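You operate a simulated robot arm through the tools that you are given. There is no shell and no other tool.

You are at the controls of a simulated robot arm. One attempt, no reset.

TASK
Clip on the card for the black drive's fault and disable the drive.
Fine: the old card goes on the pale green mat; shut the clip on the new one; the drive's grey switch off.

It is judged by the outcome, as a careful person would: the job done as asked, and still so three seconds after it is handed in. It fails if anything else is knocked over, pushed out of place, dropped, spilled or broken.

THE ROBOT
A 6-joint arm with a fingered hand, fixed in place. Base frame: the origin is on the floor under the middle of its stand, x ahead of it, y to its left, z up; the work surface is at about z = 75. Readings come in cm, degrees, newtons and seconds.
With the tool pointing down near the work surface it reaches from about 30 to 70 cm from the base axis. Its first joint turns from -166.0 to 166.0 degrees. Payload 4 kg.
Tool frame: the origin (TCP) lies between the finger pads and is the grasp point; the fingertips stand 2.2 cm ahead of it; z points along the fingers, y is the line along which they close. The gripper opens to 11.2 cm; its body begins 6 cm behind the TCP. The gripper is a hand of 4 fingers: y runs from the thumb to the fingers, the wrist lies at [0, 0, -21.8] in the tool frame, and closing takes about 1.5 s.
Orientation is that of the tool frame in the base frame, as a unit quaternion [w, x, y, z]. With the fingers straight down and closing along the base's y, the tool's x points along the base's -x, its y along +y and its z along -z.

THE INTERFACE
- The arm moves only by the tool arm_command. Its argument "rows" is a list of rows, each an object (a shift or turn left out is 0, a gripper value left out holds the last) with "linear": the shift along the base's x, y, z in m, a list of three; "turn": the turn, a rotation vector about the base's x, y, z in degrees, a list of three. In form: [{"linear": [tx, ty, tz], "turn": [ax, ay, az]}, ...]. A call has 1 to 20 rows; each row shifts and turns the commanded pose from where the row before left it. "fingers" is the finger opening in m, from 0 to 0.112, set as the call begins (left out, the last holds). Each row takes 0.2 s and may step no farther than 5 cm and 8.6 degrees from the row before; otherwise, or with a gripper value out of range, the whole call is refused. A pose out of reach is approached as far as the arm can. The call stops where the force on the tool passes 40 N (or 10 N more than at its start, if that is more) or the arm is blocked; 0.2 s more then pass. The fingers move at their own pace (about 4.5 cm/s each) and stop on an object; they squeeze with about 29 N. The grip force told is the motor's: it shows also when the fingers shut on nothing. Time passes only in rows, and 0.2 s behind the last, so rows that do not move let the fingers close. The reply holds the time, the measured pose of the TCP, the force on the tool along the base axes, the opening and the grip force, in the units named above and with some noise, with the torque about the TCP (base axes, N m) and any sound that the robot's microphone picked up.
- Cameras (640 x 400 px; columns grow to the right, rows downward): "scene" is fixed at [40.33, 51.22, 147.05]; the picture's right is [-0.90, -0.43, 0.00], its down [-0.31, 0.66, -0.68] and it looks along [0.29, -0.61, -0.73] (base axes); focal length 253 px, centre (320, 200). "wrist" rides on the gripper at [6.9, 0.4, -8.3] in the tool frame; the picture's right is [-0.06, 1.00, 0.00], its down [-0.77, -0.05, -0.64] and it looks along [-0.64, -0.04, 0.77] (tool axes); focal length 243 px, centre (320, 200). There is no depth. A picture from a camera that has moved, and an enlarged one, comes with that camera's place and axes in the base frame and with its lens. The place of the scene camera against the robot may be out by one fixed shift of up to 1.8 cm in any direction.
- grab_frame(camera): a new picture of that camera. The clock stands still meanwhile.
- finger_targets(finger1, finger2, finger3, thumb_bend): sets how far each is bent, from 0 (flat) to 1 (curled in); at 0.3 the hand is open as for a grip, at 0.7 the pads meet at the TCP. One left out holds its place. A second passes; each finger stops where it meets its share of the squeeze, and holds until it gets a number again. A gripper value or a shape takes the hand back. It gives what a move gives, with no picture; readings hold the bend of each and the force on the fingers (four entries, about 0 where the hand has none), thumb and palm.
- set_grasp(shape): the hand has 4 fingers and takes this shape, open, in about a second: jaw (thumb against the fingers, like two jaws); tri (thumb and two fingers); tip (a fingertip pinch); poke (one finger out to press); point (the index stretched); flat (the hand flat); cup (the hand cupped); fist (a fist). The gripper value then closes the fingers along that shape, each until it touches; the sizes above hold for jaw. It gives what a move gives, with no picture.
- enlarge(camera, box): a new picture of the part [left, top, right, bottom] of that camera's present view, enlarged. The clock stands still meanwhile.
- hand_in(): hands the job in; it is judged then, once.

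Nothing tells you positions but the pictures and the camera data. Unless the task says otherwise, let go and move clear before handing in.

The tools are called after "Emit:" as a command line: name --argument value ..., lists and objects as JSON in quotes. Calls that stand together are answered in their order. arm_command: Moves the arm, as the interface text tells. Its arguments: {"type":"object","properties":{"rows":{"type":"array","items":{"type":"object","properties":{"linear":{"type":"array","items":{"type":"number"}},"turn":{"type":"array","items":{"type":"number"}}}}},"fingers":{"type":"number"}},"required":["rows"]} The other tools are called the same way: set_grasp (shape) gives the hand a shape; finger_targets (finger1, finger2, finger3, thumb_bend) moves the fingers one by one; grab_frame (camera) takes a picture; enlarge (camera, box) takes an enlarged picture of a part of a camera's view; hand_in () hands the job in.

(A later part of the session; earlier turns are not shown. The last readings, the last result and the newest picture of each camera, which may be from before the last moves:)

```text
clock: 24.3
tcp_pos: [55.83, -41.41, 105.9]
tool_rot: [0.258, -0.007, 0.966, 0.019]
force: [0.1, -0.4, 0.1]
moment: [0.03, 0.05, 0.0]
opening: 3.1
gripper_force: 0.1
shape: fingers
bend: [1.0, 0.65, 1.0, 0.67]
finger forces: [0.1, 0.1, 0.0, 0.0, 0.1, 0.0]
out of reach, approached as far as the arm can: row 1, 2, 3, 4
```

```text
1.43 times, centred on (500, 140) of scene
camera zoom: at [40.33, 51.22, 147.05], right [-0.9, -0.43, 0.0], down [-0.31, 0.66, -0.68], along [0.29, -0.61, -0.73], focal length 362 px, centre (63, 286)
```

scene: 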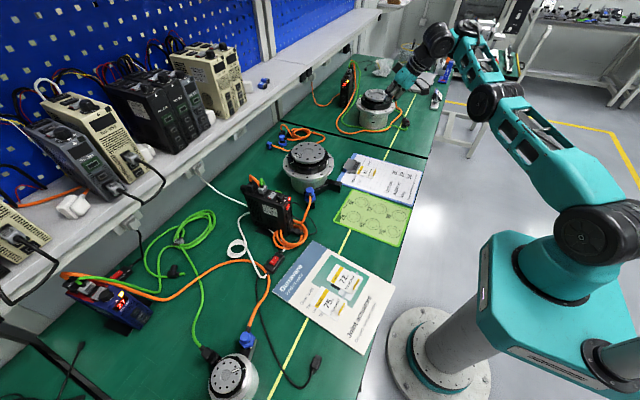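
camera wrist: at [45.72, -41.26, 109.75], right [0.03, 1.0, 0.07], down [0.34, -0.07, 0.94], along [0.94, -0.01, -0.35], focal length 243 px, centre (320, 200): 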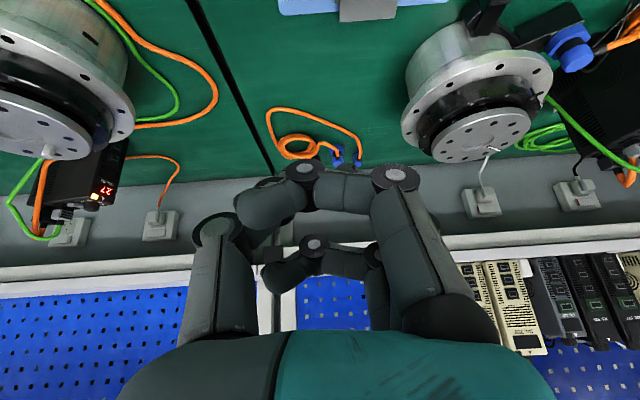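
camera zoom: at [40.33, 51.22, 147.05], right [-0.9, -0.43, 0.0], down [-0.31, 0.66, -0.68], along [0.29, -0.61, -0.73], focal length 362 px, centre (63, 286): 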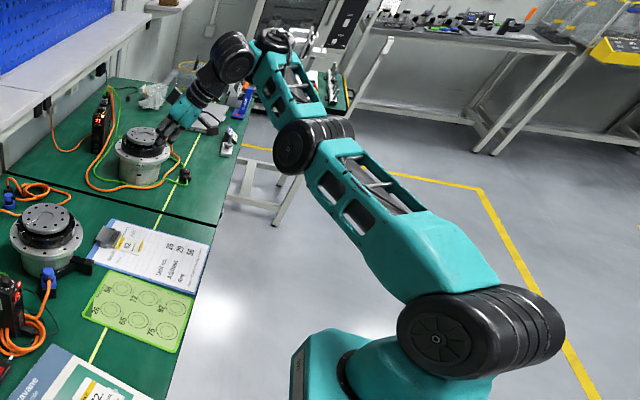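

I'll retreat upward and inward toward the starting pose to get the elbow back up into the roomier configuration.

Emit:
arm_command --rows '[{"linear": [-0.01, 0.02, 0.01], "turn": [0, 7.5, 0]}, {"linear": [-0.01, 0.02, 0.01], "turn": [0, 7.5, 0]}, {"linear": [-0.01, 0.02, 0.01], "turn": [0, 7.5, 0]}, {"linear": [-0.01, 0.02, 0.01], "turn": [0, 7.5, 0]}, {"linear": [-0.012, 0.03, 0.01]}, {"linear": [-0.012, 0.03, 0.01]}, {"linear": [-0.012, 0.03, 0.01]}, {"linear": [-0.012, 0.03, 0.01]}, {"linear": [-0.012, 0.03, 0.01]}, {"linear": [-0.012, 0.03, 0.01]}]'

Emit:
grab_frame --camera "scene"

```text
clock: 26.5
tcp_pos: [48.4, -17.48, 119.36]
tool_rot: [0.01, 0.0, 1.0, 0.002]
force: [0.9, -0.5, -0.2]
moment: [0.02, -0.02, 0.02]
opening: 3.13
gripper_force: 0.0
shape: fingers
bend: [1.0, 0.65, 1.0, 0.67]
finger forces: [0.0, 0.0, 0.0, 0.0, 0.0, 0.1]
out of reach, approached as far as the arm can: row 1, 6, 7, 8, 9, 10
```

```text
taken
```

scene: 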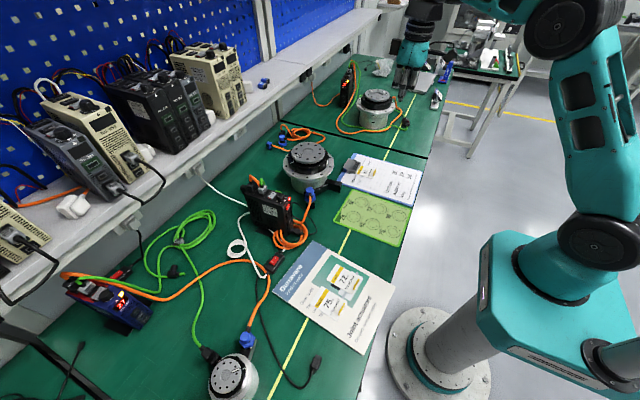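

The elbow now looks up, as at the start. I'll step to the start position to confirm it tracks again.

Emit:
arm_command --rows '[{"linear": [-0.02, 0.01, 0]}, {"linear": [-0.02, 0.01, 0]}, {"linear": [-0.014, 0.013, 0]}]'

Emit:
enlarge --camera "scene" --box '[360, 0, 640, 280]'

```text
clock: 27.3
tcp_pos: [45.13, -14.92, 122.39]
tool_rot: [0.009, 0.0, 1.0, 0.002]
force: [-0.6, -0.1, -1.0]
moment: [0.02, -0.01, 0.02]
opening: 3.1
gripper_force: 0.1
shape: fingers
bend: [1.0, 0.65, 1.0, 0.67]
finger forces: [0.0, 0.0, 0.0, 0.0, 0.0, 0.1]
out of reach, approached as far as the arm can: row 1, 2, 3
```

```text
1.43 times, centred on (500, 140) of scene
camera zoom: at [40.33, 51.22, 147.05], right [-0.9, -0.43, 0.0], down [-0.31, 0.66, -0.68], along [0.29, -0.61, -0.73], focal length 362 px, centre (63, 286)
```

zoom: 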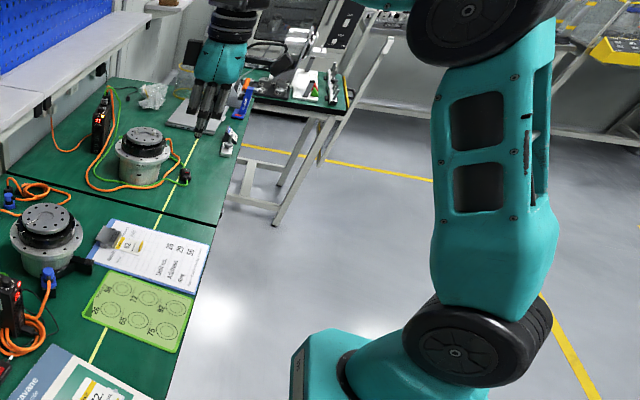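

Elbow is up, but the pose still can't be reached exactly, so the wrist joints are probably flipped against a limit. Rotating the yaw negative at this safe height may let the wrist return to its original branch.

Emit:
arm_command --rows '[{"turn": [0, 0, -8.2]}, {"turn": [0, 0, -8.2]}, {"turn": [0, 0, -8.2]}, {"turn": [0, 0, -8.2]}, {"turn": [0, 0, -8.2]}, {"turn": [0, 0, -8.2]}, {"turn": [0, 0, -8.2]}, {"turn": [0, 0, -8.2]}, {"turn": [0, 0, -8.2]}, {"turn": [0, 0, -8.2]}, {"turn": [0, 0, -8.2]}]'

Emit:
grab_frame --camera "scene"

```text
clock: 29.7
tcp_pos: [44.96, -14.96, 122.33]
tool_rot: [0.008, 0.709, 0.705, -0.008]
force: [-0.1, -0.4, 0.3]
moment: [-0.02, 0.01, 0.0]
opening: 3.11
gripper_force: 0.1
shape: fingers
bend: [1.0, 0.65, 1.0, 0.67]
finger forces: [0.1, 0.0, 0.0, 0.1, 0.1, 0.0]
```

```text
taken
```

scene: 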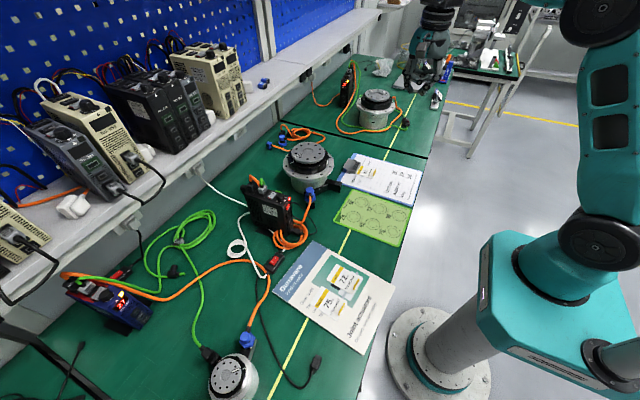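

Yaw -90° was reached cleanly here. I'll test whether straight moves track from this pose.

Emit:
arm_command --rows '[{"linear": [-0.02, 0, -0.02]}, {"linear": [-0.01, 0, -0.02]}]'

Emit:
enlarge --camera "scene" --box '[380, 0, 560, 120]'

```text
clock: 30.3
tcp_pos: [44.44, -15.33, 122.51]
tool_rot: [0.008, 0.708, 0.706, -0.008]
force: [-0.8, 0.2, 0.5]
moment: [-0.02, -0.02, 0.01]
opening: 3.11
gripper_force: 0.0
shape: fingers
bend: [1.0, 0.65, 1.0, 0.67]
finger forces: [0.1, 0.0, 0.1, 0.0, 0.1, 0.0]
out of reach, approached as far as the arm can: row 1, 2
```

```text
3.33 times, centred on (470, 60) of scene
camera zoom: at [40.33, 51.22, 147.05], right [-0.9, -0.43, 0.0], down [-0.31, 0.66, -0.68], along [0.29, -0.61, -0.73], focal length 844 px, centre (-180, 667)
```

zoom: 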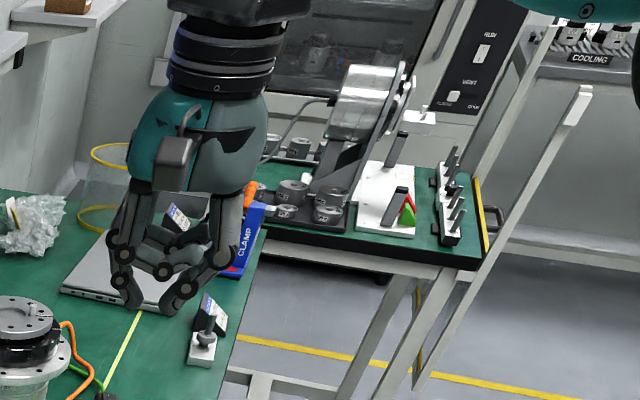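

Downward moves are still blocked in this branch. I'll keep turning the yaw the same way to reach the last joint's limit, where the solver should flip back.

Emit:
arm_command --rows '[{"turn": [0, 0, -8.2]}, {"turn": [0, 0, -8.2]}, {"turn": [0, 0, -8.2]}, {"turn": [0, 0, -8.2]}, {"turn": [0, 0, -8.2]}, {"turn": [0, 0, -8.2]}, {"turn": [0, 0, -8.2]}, {"turn": [0, 0, -8.2]}, {"turn": [0, 0, -8.2]}, {"turn": [0, 0, -8.2]}, {"turn": [0, 0, -8.2]}]'

Emit:
grab_frame --camera "scene"

```text
clock: 32.7
tcp_pos: [44.46, -15.37, 122.53]
tool_rot: [0.001, 1.0, -0.005, -0.011]
force: [0.0, 0.3, -0.5]
moment: [0.03, 0.0, 0.02]
opening: 3.11
gripper_force: 0.0
shape: fingers
bend: [1.0, 0.65, 1.0, 0.67]
finger forces: [0.0, 0.0, 0.1, 0.0, 0.0, 0.1]
```

```text
taken
```

scene: 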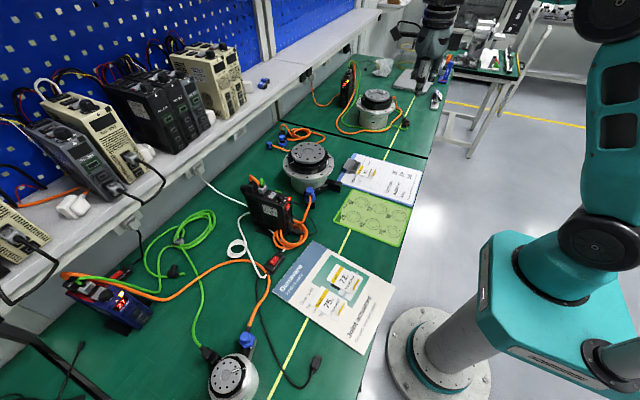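

Yaw -180° also went without trouble. I'll keep rotating, watching for the point where it reports a limit.

Emit:
arm_command --rows '[{"turn": [0, 0, -8.2]}, {"turn": [0, 0, -8.2]}, {"turn": [0, 0, -8.2]}, {"turn": [0, 0, -8.2]}, {"turn": [0, 0, -8.2]}, {"turn": [0, 0, -8.2]}, {"turn": [0, 0, -8.2]}, {"turn": [0, 0, -8.2]}, {"turn": [0, 0, -8.2]}, {"turn": [0, 0, -8.2]}, {"turn": [0, 0, -8.2]}]'

Emit:
grab_frame --camera "scene"

```text
clock: 35.1
tcp_pos: [44.68, -15.57, 122.84]
tool_rot: [0.006, -0.703, 0.711, 0.008]
force: [0.5, -0.3, 0.4]
moment: [0.0, 0.02, 0.0]
opening: 3.14
gripper_force: 0.1
shape: fingers
bend: [1.0, 0.65, 1.0, 0.67]
finger forces: [0.0, 0.0, 0.0, 0.1, 0.0, 0.0]
out of reach, approached as far as the arm can: row 7
```

```text
taken
```

scene: 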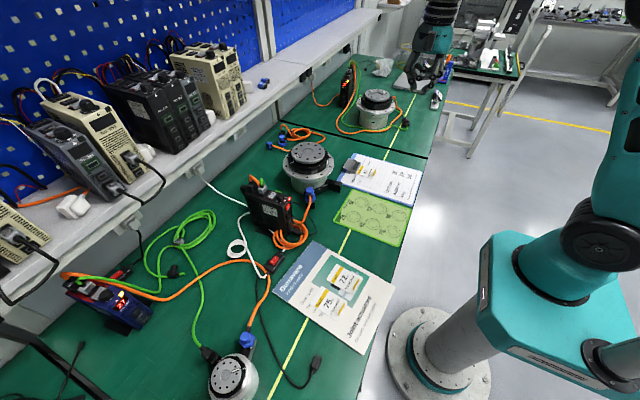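

Row 7 hit a limit and then it carried on with a changed posture, so it may have flipped back. I'll test a downward and inward move.

Emit:
arm_command --rows '[{"linear": [-0.02, 0, -0.02]}, {"linear": [-0.01, 0, -0.02]}]'

```text
clock: 35.7
tcp_pos: [41.63, -15.32, 119.07]
tool_rot: [0.007, -0.703, 0.711, 0.008]
force: [0.1, -0.4, 0.0]
moment: [0.0, 0.01, 0.0]
opening: 3.13
gripper_force: 0.1
shape: fingers
bend: [1.0, 0.65, 1.0, 0.67]
finger forces: [0.0, 0.1, 0.1, 0.0, 0.0, 0.1]
```

It tracks again, and the hand is at yaw +90° in the good branch. I'll go back above the clip with a gradual outward tilt and check the reach.

Emit:
arm_command --rows '[{"linear": [0.02, -0.03, -0.025]}, {"linear": [0.02, -0.03, -0.025]}, {"linear": [0.02, -0.03, -0.025]}, {"linear": [0.02, -0.03, -0.025]}, {"linear": [0.02, -0.03, -0.025], "turn": [0, -5, 0]}, {"linear": [0.02, -0.03, -0.025], "turn": [0, -5, 0]}, {"linear": [0.02, -0.005, -0.025], "turn": [0, -5, 0]}, {"linear": [0.02, 0, -0.025], "turn": [0, -5, 0]}, {"turn": [0, -5, 0]}]'

Emit:
grab_frame --camera "wrist"

Emit:
grab_frame --camera "scene"

```text
clock: 37.7
tcp_pos: [57.65, -33.97, 98.91]
tool_rot: [0.161, -0.689, 0.692, -0.144]
force: [0.1, -0.1, -0.3]
moment: [0.01, 0.0, 0.0]
opening: 3.13
gripper_force: 0.0
shape: fingers
bend: [1.0, 0.65, 1.0, 0.67]
finger forces: [0.1, 0.1, 0.0, 0.1, 0.0, 0.0]
```

```text
taken
camera wrist: at [53.84, -41.0, 106.13], right [-0.9, 0.07, -0.42], down [-0.23, 0.75, 0.62], along [0.36, 0.66, -0.66], focal length 243 px, centre (320, 200)
```

wrist: 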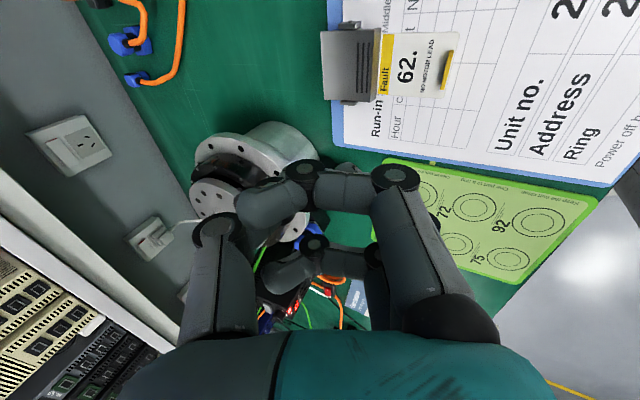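

```text
taken
```

scene: 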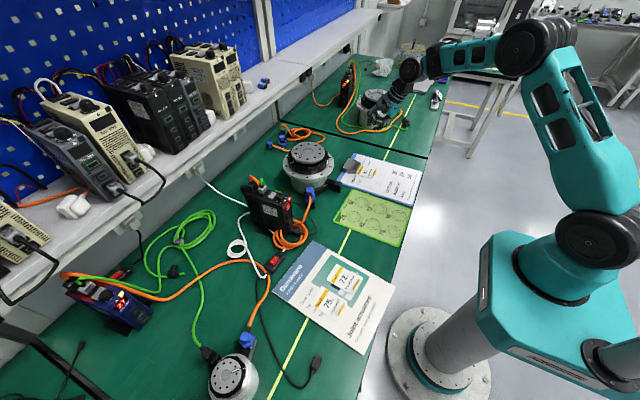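

The 25° tilt works here. I'll zoom in on the hand to see how the pinched poker sits.

Emit:
enlarge --camera "scene" --box '[350, 75, 420, 145]'

Emit:
enlarge --camera "wrist" --box '[180, 130, 440, 330]'

```text
5.71 times, centred on (385, 110) of scene
camera zoom: at [40.33, 51.22, 147.05], right [-0.9, -0.43, 0.0], down [-0.31, 0.66, -0.68], along [0.29, -0.61, -0.73], focal length 1446 px, centre (-51, 714)
```

zoom: 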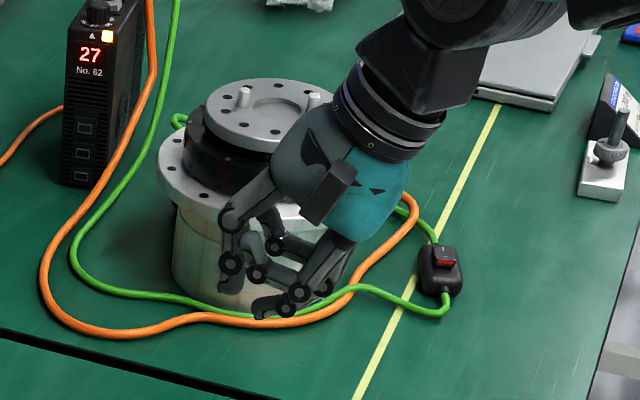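

```text
2.00 times, centred on (310, 230) of wrist
camera zoom: at [53.84, -41.0, 106.13], right [-0.9, 0.07, -0.42], down [-0.23, 0.75, 0.62], along [0.36, 0.66, -0.66], focal length 485 px, centre (340, 140)
```

zoom: 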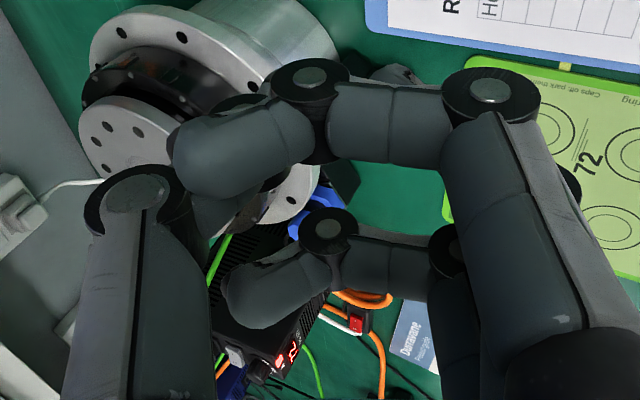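

In this mode finger 2 and the thumb don't actually meet. In this branch a vertical hand should reach, so I'll untilt and use the thumb as the poker with the fingers curled, coming down over the tail.

Emit:
arm_command --rows '[{"turn": [0, 6.4, 0]}, {"turn": [0, 6.4, 0]}, {"turn": [0, 6.4, 0]}, {"turn": [0, 6.4, 0]}]'

Emit:
finger_targets --finger1 1.0 --finger2 1.0 --finger3 1.0 --thumb_bend 0.3

Emit:
arm_command --rows '[{"linear": [0.005, 0, -0.04]}, {"linear": [0.005, 0, -0.04]}, {"linear": [0.003, 0, -0.04]}, {"linear": [0, 0, -0.025]}]'

Emit:
grab_frame --camera "wrist"

Emit:
enlarge --camera "scene" --box '[320, 130, 400, 190]'

```text
clock: 38.7
tcp_pos: [57.69, -34.02, 99.01]
tool_rot: [0.003, -0.703, 0.711, 0.013]
force: [-0.3, -0.2, -0.1]
moment: [0.0, -0.02, 0.0]
opening: 3.12
gripper_force: 0.0
shape: fingers
bend: [1.0, 0.65, 1.0, 0.67]
finger forces: [0.0, 0.0, 0.0, 0.1, 0.0, 0.1]
```

```text
clock: 39.7
tcp_pos: [57.74, -34.05, 98.98]
tool_rot: [0.004, -0.703, 0.711, 0.012]
force: [-0.1, 1.1, -0.5]
moment: [0.04, 0.02, 0.04]
opening: 4.86
gripper_force: 0.1
shape: fingers
bend: [1.0, 1.0, 1.0, 0.3]
finger forces: [0.0, 0.1, 0.0, 0.0, 0.1, 0.1]
```

```text
clock: 40.7
tcp_pos: [59.12, -34.0, 84.11]
tool_rot: [0.004, -0.703, 0.711, 0.013]
force: [-0.1, -0.7, 0.2]
moment: [-0.03, -0.01, -0.02]
opening: 4.83
gripper_force: 0.0
shape: fingers
bend: [1.0, 1.0, 1.0, 0.3]
finger forces: [0.0, 0.0, 0.0, 0.0, 0.0, 0.1]
```

```text
taken
camera wrist: at [58.69, -41.12, 92.41], right [-1.0, 0.07, 0.01], down [0.06, 0.75, 0.66], along [0.04, 0.66, -0.75], focal length 243 px, centre (320, 200)
```

wrist: 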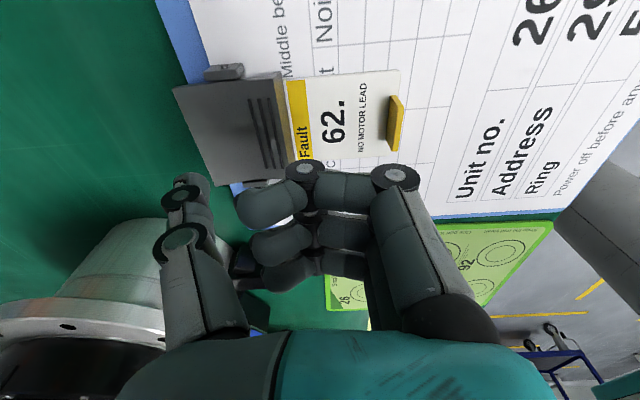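

```text
6.67 times, centred on (360, 160) of scene
camera zoom: at [40.33, 51.22, 147.05], right [-0.9, -0.43, 0.0], down [-0.31, 0.66, -0.68], along [0.29, -0.61, -0.73], focal length 1687 px, centre (53, 467)
```

zoom: 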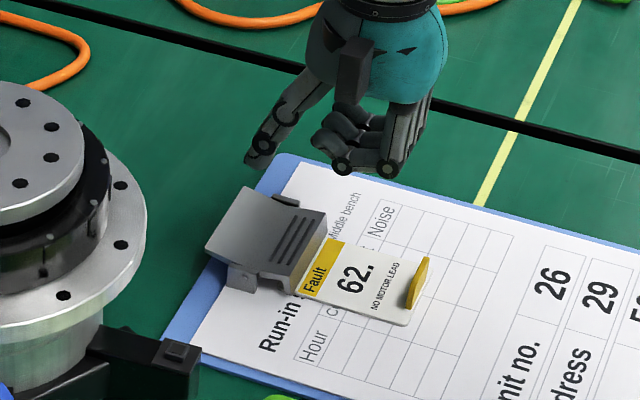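

The thumb tip is over the tail at about x=66, z≈81.7, about 4 cm above it. I'll descend in small steps and watch the force.

Emit:
arm_command --rows '[{"linear": [0, 0.002, -0.01]}, {"linear": [0, 0, -0.01]}, {"linear": [0, 0, -0.005]}, {"linear": [0, 0, -0.005]}, {"linear": [0, 0, -0.005]}]'

Emit:
enlarge --camera "scene" --box '[320, 130, 400, 190]'

Emit:
enlarge --camera "wrist" --box '[120, 20, 420, 240]'

```text
clock: 41.9
tcp_pos: [58.95, -33.73, 80.82]
tool_rot: [0.004, -0.703, 0.711, 0.012]
force: [-0.1, 0.4, 0.2]
moment: [0.02, -0.02, -0.01]
opening: 4.84
gripper_force: 0.1
shape: fingers
bend: [1.0, 1.0, 1.0, 0.3]
finger forces: [0.1, 0.0, 0.1, 0.0, 0.0, 0.0]
```

```text
6.67 times, centred on (360, 160) of scene
camera zoom: at [40.33, 51.22, 147.05], right [-0.9, -0.43, 0.0], down [-0.31, 0.66, -0.68], along [0.29, -0.61, -0.73], focal length 1687 px, centre (53, 467)
```

zoom: 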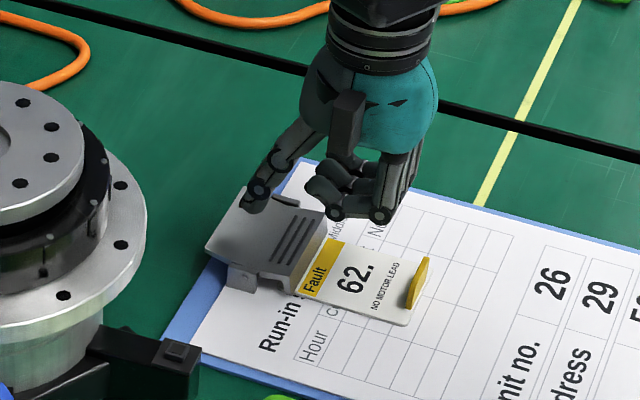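

```text
1.82 times, centred on (270, 130) of wrist
camera zoom: at [58.6, -40.87, 89.1], right [-1.0, 0.07, 0.01], down [0.06, 0.75, 0.66], along [0.04, 0.66, -0.75], focal length 441 px, centre (411, 327)
```

zoom: 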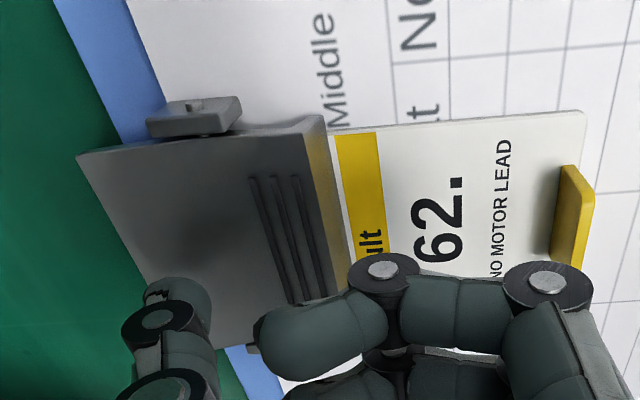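

The hinge pin is at x≈64.5 and the tail edge at x≈67.3, and the thumb is at x≈65.8. I'll move out another 0.7 cm for more leverage and then press down slowly.

Emit:
arm_command --rows '[{"linear": [0.007, 0, 0]}, {"linear": [0, 0, -0.004]}, {"linear": [0, 0, -0.004]}, {"linear": [0, 0, -0.004]}, {"linear": [0, 0, -0.004]}]'

Emit:
enlarge --camera "scene" --box '[320, 130, 400, 190]'

Emit:
enlarge --camera "wrist" --box '[120, 20, 420, 240]'

```text
clock: 43.1
tcp_pos: [59.6, -33.79, 79.33]
tool_rot: [0.004, -0.704, 0.71, 0.012]
force: [-1.0, -0.9, 1.7]
moment: [0.0, -0.13, -0.02]
opening: 4.87
gripper_force: 1.2
shape: fingers
bend: [1.0, 1.0, 1.0, 0.3]
finger forces: [0.0, 0.0, 0.0, 0.0, 2.4, 0.1]
```

```text
6.67 times, centred on (360, 160) of scene
camera zoom: at [40.33, 51.22, 147.05], right [-0.9, -0.43, 0.0], down [-0.31, 0.66, -0.68], along [0.29, -0.61, -0.73], focal length 1687 px, centre (53, 467)
```

zoom: 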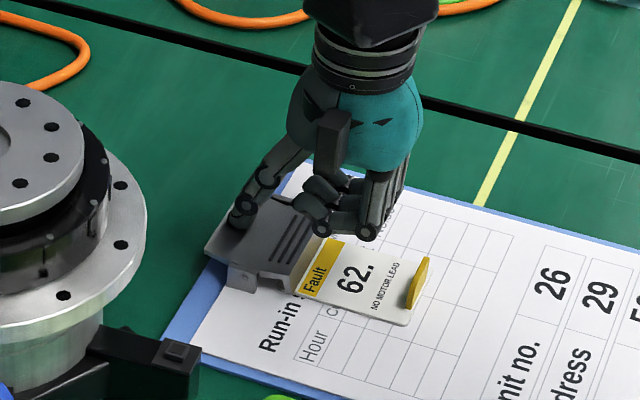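

```text
1.82 times, centred on (270, 130) of wrist
camera zoom: at [59.27, -40.85, 87.62], right [-1.0, 0.07, 0.01], down [0.06, 0.75, 0.66], along [0.04, 0.66, -0.75], focal length 441 px, centre (411, 327)
```

zoom: 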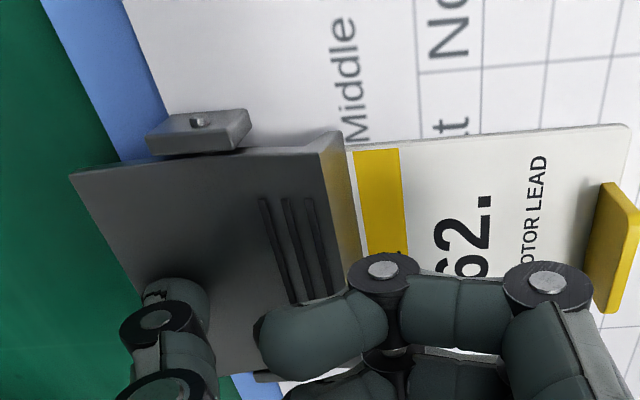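

The thumb has contact (about 2.4 N). I'll keep pressing in small steps.

Emit:
arm_command --rows '[{"linear": [0, 0, -0.003]}, {"linear": [0, 0, -0.003]}, {"linear": [0, 0, -0.003]}]'

Emit:
enlarge --camera "scene" --box '[320, 130, 400, 190]'

Emit:
enlarge --camera "wrist" --box '[120, 20, 420, 240]'

```text
clock: 43.9
tcp_pos: [59.81, -33.77, 78.54]
tool_rot: [0.004, -0.703, 0.711, 0.011]
force: [-4.0, 2.3, 12.7]
moment: [0.04, -0.7, 0.09]
opening: 4.94
gripper_force: 6.1
shape: fingers
bend: [1.0, 1.0, 1.0, 0.29]
finger forces: [0.1, 0.0, 0.1, 0.0, 11.7, 0.1]
```

```text
6.67 times, centred on (360, 160) of scene
camera zoom: at [40.33, 51.22, 147.05], right [-0.9, -0.43, 0.0], down [-0.31, 0.66, -0.68], along [0.29, -0.61, -0.73], focal length 1687 px, centre (53, 467)
```

zoom: 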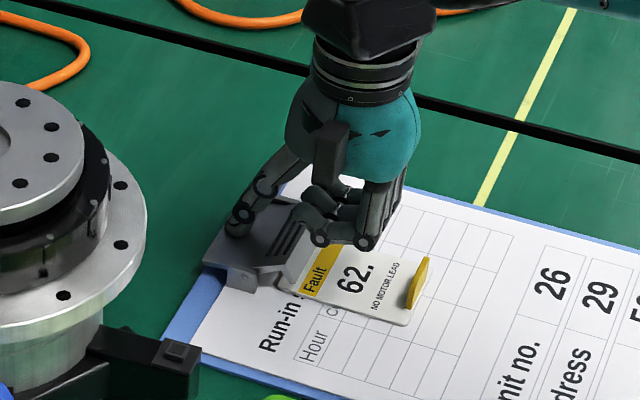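

```text
1.82 times, centred on (270, 130) of wrist
camera zoom: at [59.28, -40.86, 86.81], right [-1.0, 0.07, 0.01], down [0.06, 0.75, 0.66], along [0.04, 0.66, -0.75], focal length 441 px, centre (411, 327)
```

zoom: 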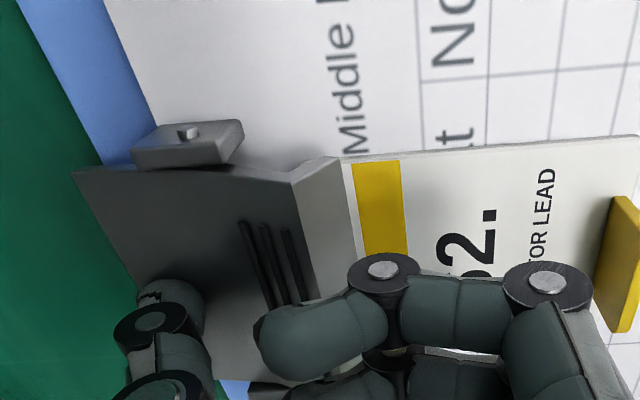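

The jaw is lifting as hoped, but if it keeps rising it will meet my curled fingers. I'll back off, straighten the fingers out of the way on the card side, and press again with the thumb.

Emit:
arm_command --rows '[{"linear": [0, 0, 0.01]}, {"linear": [0, 0, 0.02]}, {"linear": [0, 0, 0.03]}, {"linear": [0, 0, 0.02]}]'

Emit:
finger_targets --finger1 0.0 --finger2 0.0 --finger3 0.0 --thumb_bend 0.3

Emit:
grab_frame --camera "wrist"

Emit:
enlarge --camera "scene" --box '[320, 120, 400, 190]'

```text
clock: 44.9
tcp_pos: [59.56, -33.86, 86.35]
tool_rot: [0.004, -0.703, 0.711, 0.013]
force: [0.0, -0.1, 0.2]
moment: [-0.01, -0.03, -0.01]
opening: 4.89
gripper_force: 0.0
shape: fingers
bend: [1.0, 1.0, 1.0, 0.3]
finger forces: [0.1, 0.1, 0.0, 0.0, 0.0, 0.1]
```

```text
clock: 45.9
tcp_pos: [59.46, -33.77, 86.28]
tool_rot: [0.004, -0.704, 0.71, 0.013]
force: [0.1, 0.0, 0.2]
moment: [0.03, 0.0, 0.0]
opening: 13.88
gripper_force: 0.1
shape: fingers
bend: [0.0, 0.0, 0.0, 0.3]
finger forces: [0.1, 0.0, 0.1, 0.1, 0.0, 0.0]
```

```text
taken
camera wrist: at [59.18, -40.94, 94.57], right [-1.0, 0.07, 0.01], down [0.07, 0.75, 0.66], along [0.04, 0.66, -0.75], focal length 243 px, centre (320, 200)
```

wrist: 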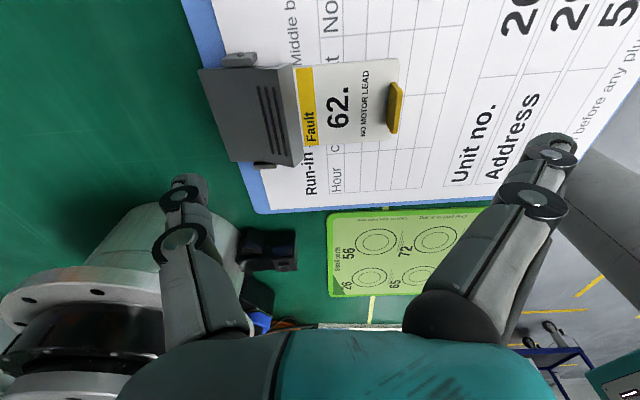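

```text
5.71 times, centred on (360, 155) of scene
camera zoom: at [40.33, 51.22, 147.05], right [-0.9, -0.43, 0.0], down [-0.31, 0.66, -0.68], along [0.29, -0.61, -0.73], focal length 1446 px, centre (91, 457)
```

zoom: 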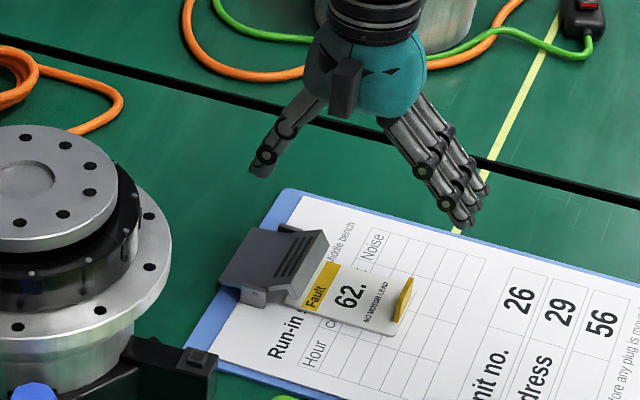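

The clip stayed open when I released it. I'll look closely at the gap under the jaw.

Emit:
enlarge --camera "scene" --box '[340, 150, 380, 180]'

Emit:
enlarge --camera "wrist" --box '[180, 30, 420, 190]'

```text
13.33 times, centred on (360, 165) of scene
camera zoom: at [40.33, 51.22, 147.05], right [-0.9, -0.43, 0.0], down [-0.31, 0.66, -0.68], along [0.29, -0.61, -0.73], focal length 3374 px, centre (-213, 667)
```

zoom: 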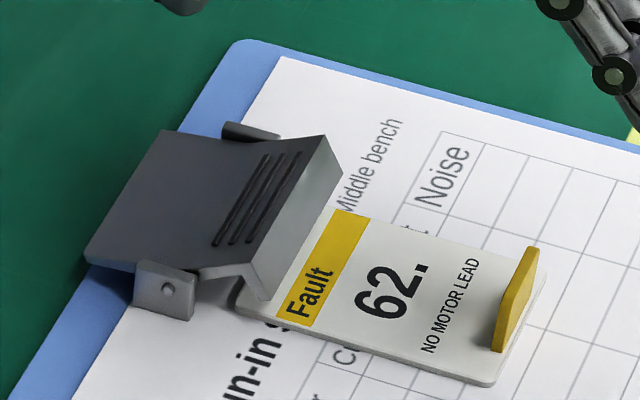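

```text
2.50 times, centred on (300, 110) of wrist
camera zoom: at [59.18, -40.94, 94.57], right [-1.0, 0.07, 0.01], down [0.07, 0.75, 0.66], along [0.04, 0.66, -0.75], focal length 606 px, centre (370, 425)
```

zoom: 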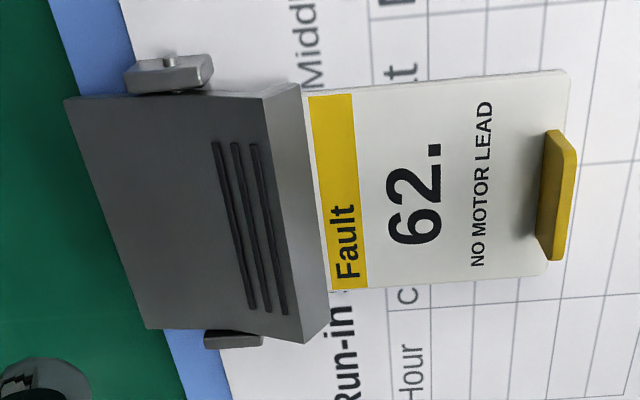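

The clip is open and holding: tail down, jaw lifted clear of the card, with only about 1 cm of the card under it. Next I'll move above the old card's tab (about 53.9,-33.7), take the tip shape and narrow the opening in the air.

Emit:
arm_command --rows '[{"linear": [-0.01, 0, 0.03]}, {"linear": [-0.02, 0, 0.02]}, {"linear": [-0.0245, 0, 0]}]'

Emit:
set_grasp --shape "tip"

Emit:
arm_command --rows '[{}, {}, {}, {}, {}]' --fingers 0.03

Emit:
grab_frame --camera "wrist"

Emit:
enlarge --camera "scene" --box '[340, 100, 420, 180]'

```text
clock: 46.7
tcp_pos: [54.18, -33.8, 91.41]
tool_rot: [0.004, -0.703, 0.711, 0.012]
force: [-0.2, -0.5, 0.2]
moment: [0.02, -0.01, 0.02]
opening: 13.9
gripper_force: 0.1
shape: fingers
bend: [0.0, 0.0, 0.0, 0.3]
finger forces: [0.0, 0.0, 0.1, 0.0, 0.0, 0.0]
```

```text
clock: 47.6
tcp_pos: [54.19, -33.68, 91.28]
tool_rot: [0.003, -0.703, 0.711, 0.012]
force: [-0.2, 0.0, -0.5]
moment: [0.04, -0.03, -0.02]
opening: 11.22
gripper_force: 0.0
shape: tip
bend: [0.02, 0.3, 0.02, 0.3]
finger forces: [0.1, 0.0, 0.1, 0.1, 0.0, 0.0]
```

```text
clock: 48.8
tcp_pos: [54.06, -33.68, 91.32]
tool_rot: [0.004, -0.704, 0.71, 0.013]
force: [0.6, -0.4, -0.1]
moment: [-0.02, 0.04, -0.01]
opening: 3.03
gripper_force: 0.0
shape: tip
bend: [0.02, 0.73, 0.02, 0.7]
finger forces: [0.1, 0.0, 0.1, 0.0, 0.1, 0.0]
```

```text
taken
camera wrist: at [53.78, -40.91, 99.57], right [-1.0, 0.07, 0.01], down [0.06, 0.75, 0.66], along [0.04, 0.66, -0.75], focal length 243 px, centre (320, 200)
```

wrist: 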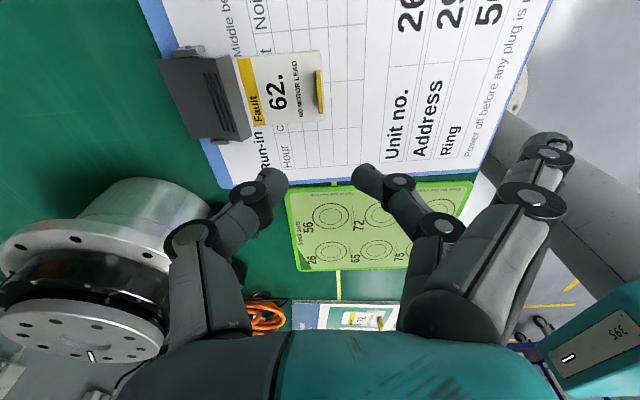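

```text
5.00 times, centred on (380, 140) of scene
camera zoom: at [40.33, 51.22, 147.05], right [-0.9, -0.43, 0.0], down [-0.31, 0.66, -0.68], along [0.29, -0.61, -0.73], focal length 1265 px, centre (20, 500)
```

zoom: 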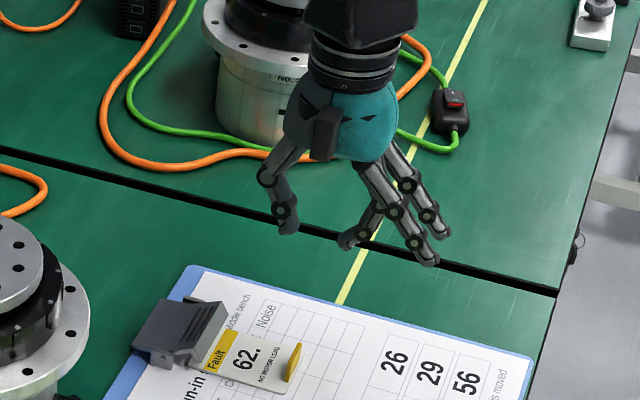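

The tips straddle the TCP evenly with a 3 cm gap, about 2 cm below it. I'll descend over the tab to just above the card.

Emit:
arm_command --rows '[{"linear": [0, 0, -0.04]}, {"linear": [0, 0, -0.04]}, {"linear": [0, 0, -0.025]}]'

Emit:
enlarge --camera "wrist" --box '[120, 60, 480, 285]'

Emit:
enlarge --camera "scene" --box '[340, 130, 420, 190]'

```text
clock: 49.6
tcp_pos: [54.34, -33.91, 80.95]
tool_rot: [0.003, -0.703, 0.711, 0.012]
force: [0.2, -0.7, -0.6]
moment: [0.03, 0.0, 0.02]
opening: 3.05
gripper_force: 0.1
shape: tip
bend: [0.02, 0.73, 0.02, 0.7]
finger forces: [0.1, 0.1, 0.0, 0.0, 0.0, 0.0]
```

```text
1.78 times, centred on (300, 172) of wrist
camera zoom: at [53.89, -40.88, 89.18], right [-1.0, 0.07, 0.01], down [0.07, 0.75, 0.66], along [0.04, 0.66, -0.75], focal length 431 px, centre (356, 249)
```

zoom: 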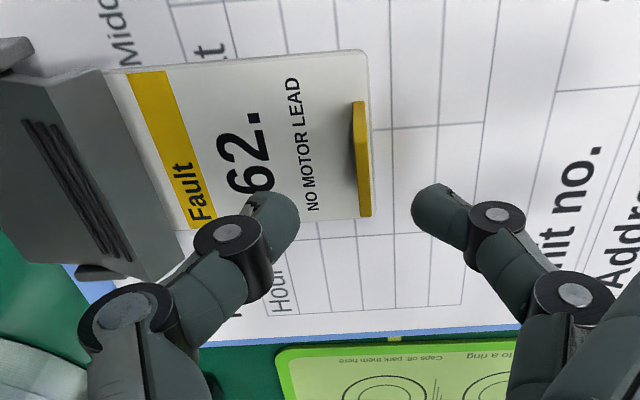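

```text
6.67 times, centred on (380, 160) of scene
camera zoom: at [40.33, 51.22, 147.05], right [-0.9, -0.43, 0.0], down [-0.31, 0.66, -0.68], along [0.29, -0.61, -0.73], focal length 1687 px, centre (-80, 467)
```

zoom: 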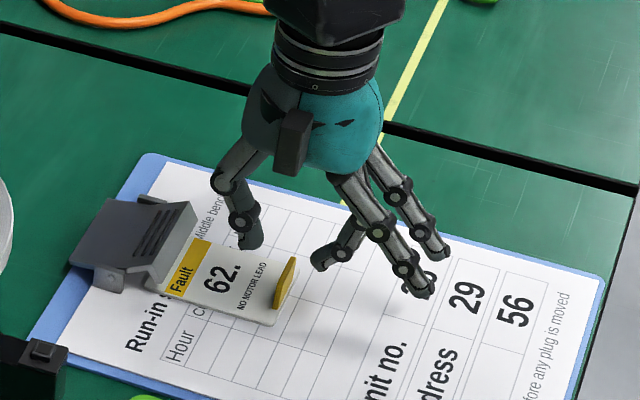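

The tab sits between the tips, centred near (54.0,-33.9). I'll lower the last 2 cm in small steps and watch for contact.

Emit:
arm_command --rows '[{"linear": [-0.003, 0, -0.01]}, {"linear": [0, 0, -0.006]}, {"linear": [0, 0, -0.003]}, {"linear": [0, 0, -0.003]}]'

Emit:
enlarge --camera "wrist" --box '[120, 60, 480, 285]'

Emit:
enlarge --camera "scene" --box '[340, 140, 400, 185]'

```text
clock: 50.6
tcp_pos: [53.81, -33.92, 78.75]
tool_rot: [0.004, -0.703, 0.711, 0.012]
force: [-0.3, 0.6, 0.0]
moment: [0.05, -0.01, -0.02]
opening: 3.04
gripper_force: 0.0
shape: tip
bend: [0.02, 0.73, 0.02, 0.7]
finger forces: [0.1, 0.0, 0.0, 0.1, 0.1, 0.0]
```

```text
1.78 times, centred on (300, 172) of wrist
camera zoom: at [53.49, -40.92, 86.96], right [-1.0, 0.07, 0.01], down [0.06, 0.75, 0.66], along [0.04, 0.66, -0.75], focal length 431 px, centre (356, 249)
```

zoom: 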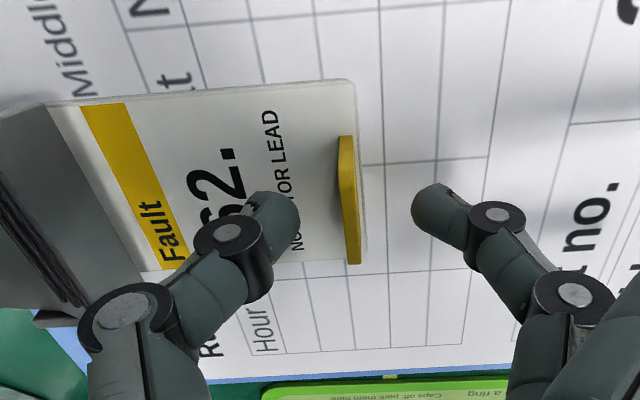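

```text
8.89 times, centred on (370, 162) of scene
camera zoom: at [40.33, 51.22, 147.05], right [-0.9, -0.43, 0.0], down [-0.31, 0.66, -0.68], along [0.29, -0.61, -0.73], focal length 2249 px, centre (-124, 533)
```

zoom: 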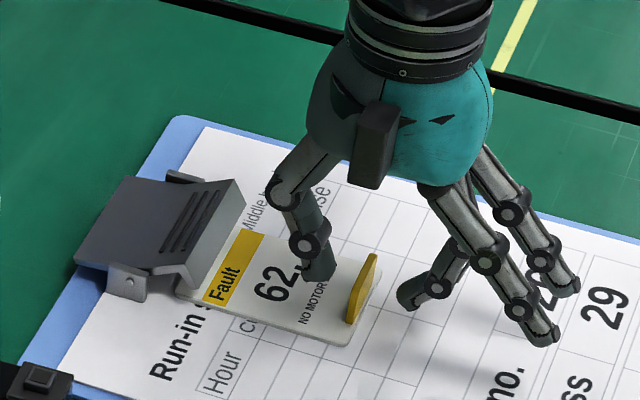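

No contact yet and the tab is centred between the tips. I'll lower a touch more and close on it.

Emit:
arm_command --rows '[{"linear": [0.001, 0, -0.002]}]'

Emit:
arm_command --rows '[{}, {}, {}, {}, {}]' --fingers 0.0

Emit:
enlarge --camera "wrist" --box '[120, 60, 480, 285]'

Emit:
enlarge --camera "scene" --box '[340, 140, 400, 185]'

```text
clock: 51.0
tcp_pos: [54.03, -33.7, 78.57]
tool_rot: [0.004, -0.704, 0.71, 0.012]
force: [-0.9, -0.1, -0.1]
moment: [-0.02, 0.02, -0.01]
opening: 3.05
gripper_force: 0.0
shape: tip
bend: [0.02, 0.73, 0.02, 0.7]
finger forces: [0.0, 0.0, 0.1, 0.1, 0.1, 0.0]
```

```text
clock: 52.2
tcp_pos: [54.0, -33.83, 78.55]
tool_rot: [0.003, -0.703, 0.711, 0.012]
force: [0.1, 0.4, -0.3]
moment: [0.01, 0.01, 0.02]
opening: 0.0
gripper_force: 28.9
shape: tip
bend: [0.29, 0.7, 0.29, 0.71]
finger forces: [0.0, 25.8, 0.0, 0.1, 25.9, 0.1]
```

```text
1.78 times, centred on (300, 172) of wrist
camera zoom: at [53.64, -40.93, 86.78], right [-1.0, 0.07, 0.01], down [0.07, 0.75, 0.66], along [0.04, 0.66, -0.75], focal length 431 px, centre (356, 249)
```

zoom: 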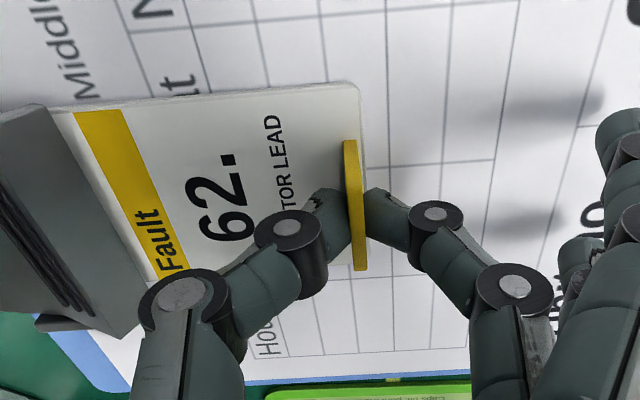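

```text
8.89 times, centred on (370, 162) of scene
camera zoom: at [40.33, 51.22, 147.05], right [-0.9, -0.43, 0.0], down [-0.31, 0.66, -0.68], along [0.29, -0.61, -0.73], focal length 2249 px, centre (-124, 533)
```

zoom: 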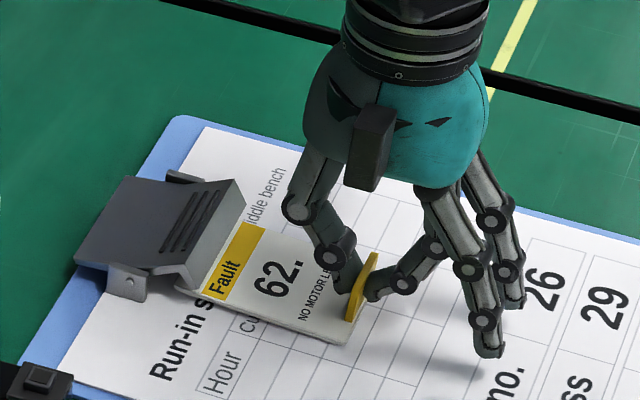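

The tab is gripped at about 26 N. I'll slide the card straight out toward -x and then lift it.

Emit:
arm_command --rows '[{"linear": [-0.007, 0, 0.001]}, {"linear": [-0.01, 0, 0.001]}, {"linear": [-0.01, 0, 0.001]}, {"linear": [-0.005, 0, 0.005]}, {"linear": [0, 0, 0.02]}, {"linear": [0, 0, 0.03]}]'

Emit:
enlarge --camera "wrist" --box '[120, 60, 480, 285]'

Emit:
enlarge --camera "scene" --box '[330, 120, 430, 195]'

```text
clock: 53.6
tcp_pos: [50.76, -34.03, 84.27]
tool_rot: [0.004, -0.703, 0.711, 0.013]
force: [0.4, -0.4, 0.8]
moment: [-0.04, -0.02, 0.01]
opening: 0.02
gripper_force: 28.8
shape: tip
bend: [0.3, 0.7, 0.3, 0.71]
finger forces: [0.0, 25.8, 0.0, 0.0, 25.7, 0.1]
```

```text
1.78 times, centred on (300, 172) of wrist
camera zoom: at [50.42, -41.02, 92.54], right [-1.0, 0.07, 0.01], down [0.07, 0.75, 0.66], along [0.04, 0.66, -0.75], focal length 431 px, centre (356, 249)
```

zoom: 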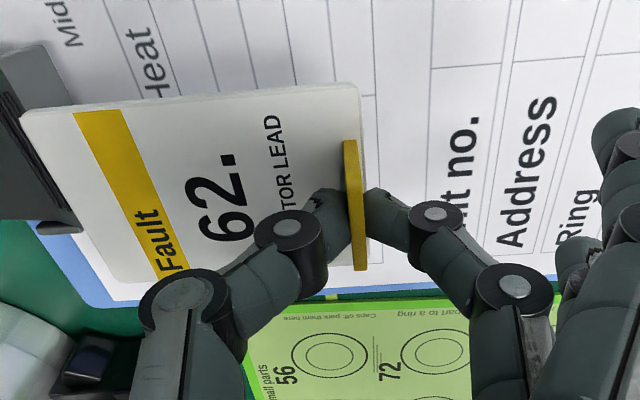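

```text
5.33 times, centred on (380, 158) of scene
camera zoom: at [40.33, 51.22, 147.05], right [-0.9, -0.43, 0.0], down [-0.31, 0.66, -0.68], along [0.29, -0.61, -0.73], focal length 1350 px, centre (0, 427)
```

zoom: 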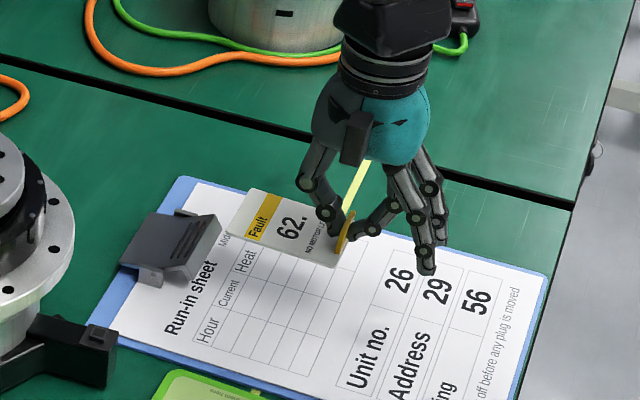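

The old card is free and held level. The mat spans about x 38–59, y -22 to -4, so I'll carry the card over its middle.

Emit:
arm_command --rows '[{"linear": [-0.0136, 0.042, 0.008]}, {"linear": [-0.0136, 0.042, 0.004]}, {"linear": [-0.0136, 0.042, 0]}, {"linear": [-0.0136, 0.042, 0]}, {"linear": [-0.0136, 0.042, 0]}]'

Emit:
grab_frame --camera "wrist"

Emit:
enlarge --camera "scene" --box '[310, 140, 430, 260]'

```text
clock: 54.8
tcp_pos: [44.09, -12.73, 85.57]
tool_rot: [0.004, -0.704, 0.71, 0.012]
force: [0.2, -0.3, 0.0]
moment: [0.03, 0.0, -0.02]
opening: 0.03
gripper_force: 28.8
shape: tip
bend: [0.3, 0.7, 0.3, 0.71]
finger forces: [0.0, 25.8, 0.1, 0.0, 25.7, 0.0]
```

```text
taken
camera wrist: at [43.6, -19.83, 93.73], right [-1.0, 0.07, 0.01], down [0.07, 0.75, 0.66], along [0.04, 0.66, -0.75], focal length 243 px, centre (320, 200)
```

wrist: 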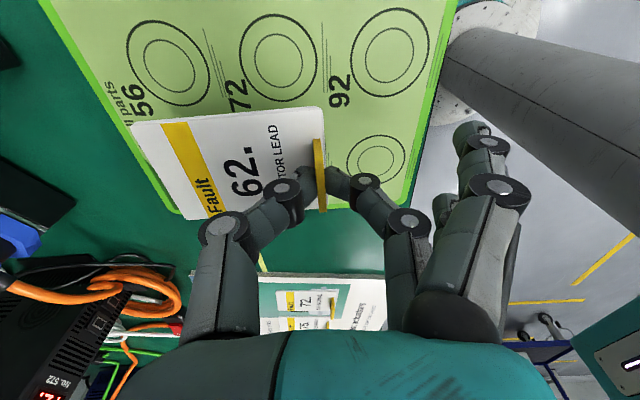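

```text
3.33 times, centred on (370, 200) of scene
camera zoom: at [40.33, 51.22, 147.05], right [-0.9, -0.43, 0.0], down [-0.31, 0.66, -0.68], along [0.29, -0.61, -0.73], focal length 844 px, centre (153, 200)
```

zoom: 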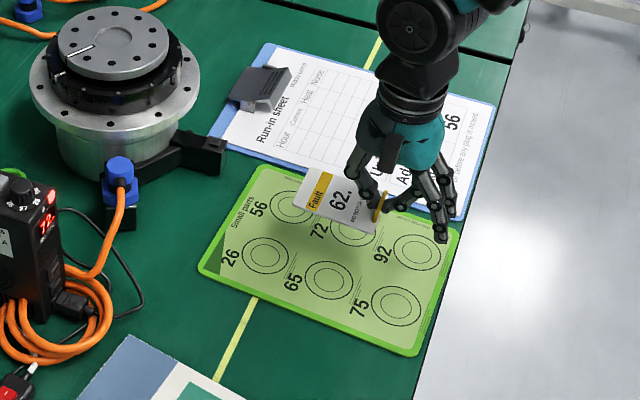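

The card hangs over the middle of the mat with good margins all round. I'll lower it to just above the mat and then touch down gently.

Emit:
arm_command --rows '[{"linear": [0, 0, -0.03]}, {"linear": [0, 0, -0.02]}, {"linear": [0, 0, -0.01]}, {"linear": [0, 0, -0.005]}, {"linear": [0, 0, -0.003]}]'

Emit:
enlarge --camera "scene" --box '[330, 160, 420, 230]'

Emit:
grab_frame --camera "wrist"

```text
clock: 56.0
tcp_pos: [44.04, -12.76, 78.76]
tool_rot: [0.004, -0.704, 0.71, 0.012]
force: [0.3, 0.6, -0.7]
moment: [-0.03, 0.06, -0.01]
opening: 0.02
gripper_force: 28.8
shape: tip
bend: [0.3, 0.7, 0.3, 0.71]
finger forces: [0.0, 25.8, 0.1, 0.0, 25.8, 0.0]
```

```text
5.71 times, centred on (375, 195) of scene
camera zoom: at [40.33, 51.22, 147.05], right [-0.9, -0.43, 0.0], down [-0.31, 0.66, -0.68], along [0.29, -0.61, -0.73], focal length 1446 px, centre (6, 229)
```

zoom: 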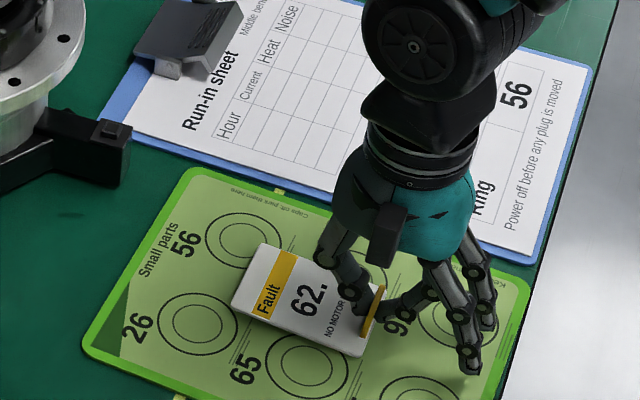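

```text
taken
camera wrist: at [43.65, -19.89, 86.91], right [-1.0, 0.07, 0.01], down [0.06, 0.75, 0.66], along [0.04, 0.66, -0.75], focal length 243 px, centre (320, 200)
```

wrist: 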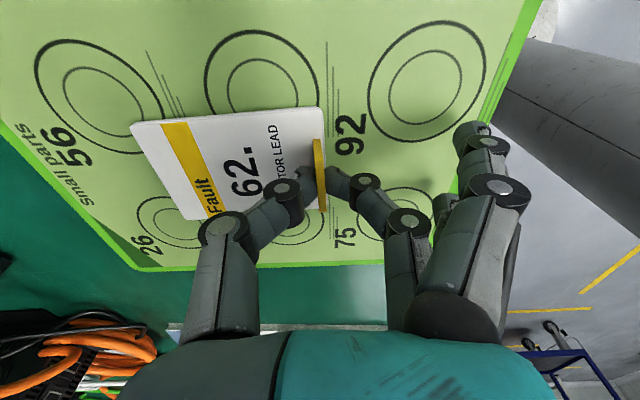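

The card is just above the mat. I'll step down in 1–2 mm moves until I feel it touch.

Emit:
arm_command --rows '[{"linear": [0, 0, -0.002]}, {"linear": [0, 0, -0.002]}]'

Emit:
arm_command --rows '[{"linear": [0, 0, -0.002]}]'

Emit:
enlarge --camera "scene" --box '[340, 180, 400, 225]'

```text
clock: 56.6
tcp_pos: [44.17, -12.77, 78.4]
tool_rot: [0.004, -0.703, 0.711, 0.012]
force: [0.6, -1.0, -0.8]
moment: [0.01, -0.01, 0.01]
opening: 0.01
gripper_force: 29.1
shape: tip
bend: [0.3, 0.7, 0.3, 0.71]
finger forces: [0.0, 25.8, 0.0, 0.1, 25.7, 0.0]
```

```text
clock: 57.0
tcp_pos: [44.08, -12.76, 78.14]
tool_rot: [0.004, -0.703, 0.711, 0.012]
force: [0.7, 0.8, 9.9]
moment: [-0.02, 0.01, 0.03]
opening: 0.01
gripper_force: 28.8
shape: tip
bend: [0.3, 0.7, 0.3, 0.71]
finger forces: [0.0, 28.3, 0.1, 0.1, 29.1, 0.0]
```

```text
8.89 times, centred on (370, 202) of scene
camera zoom: at [40.33, 51.22, 147.05], right [-0.9, -0.43, 0.0], down [-0.31, 0.66, -0.68], along [0.29, -0.61, -0.73], focal length 2249 px, centre (-124, 178)
```

zoom: 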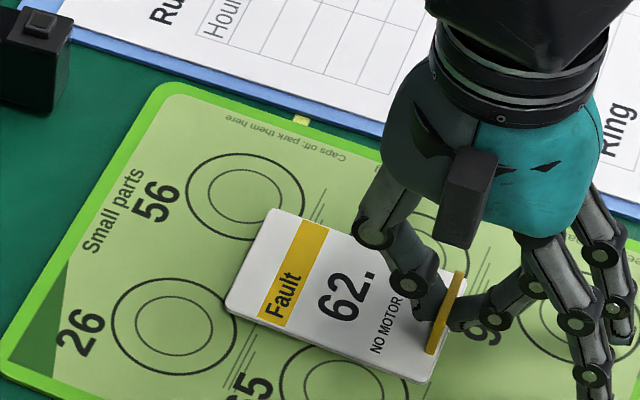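

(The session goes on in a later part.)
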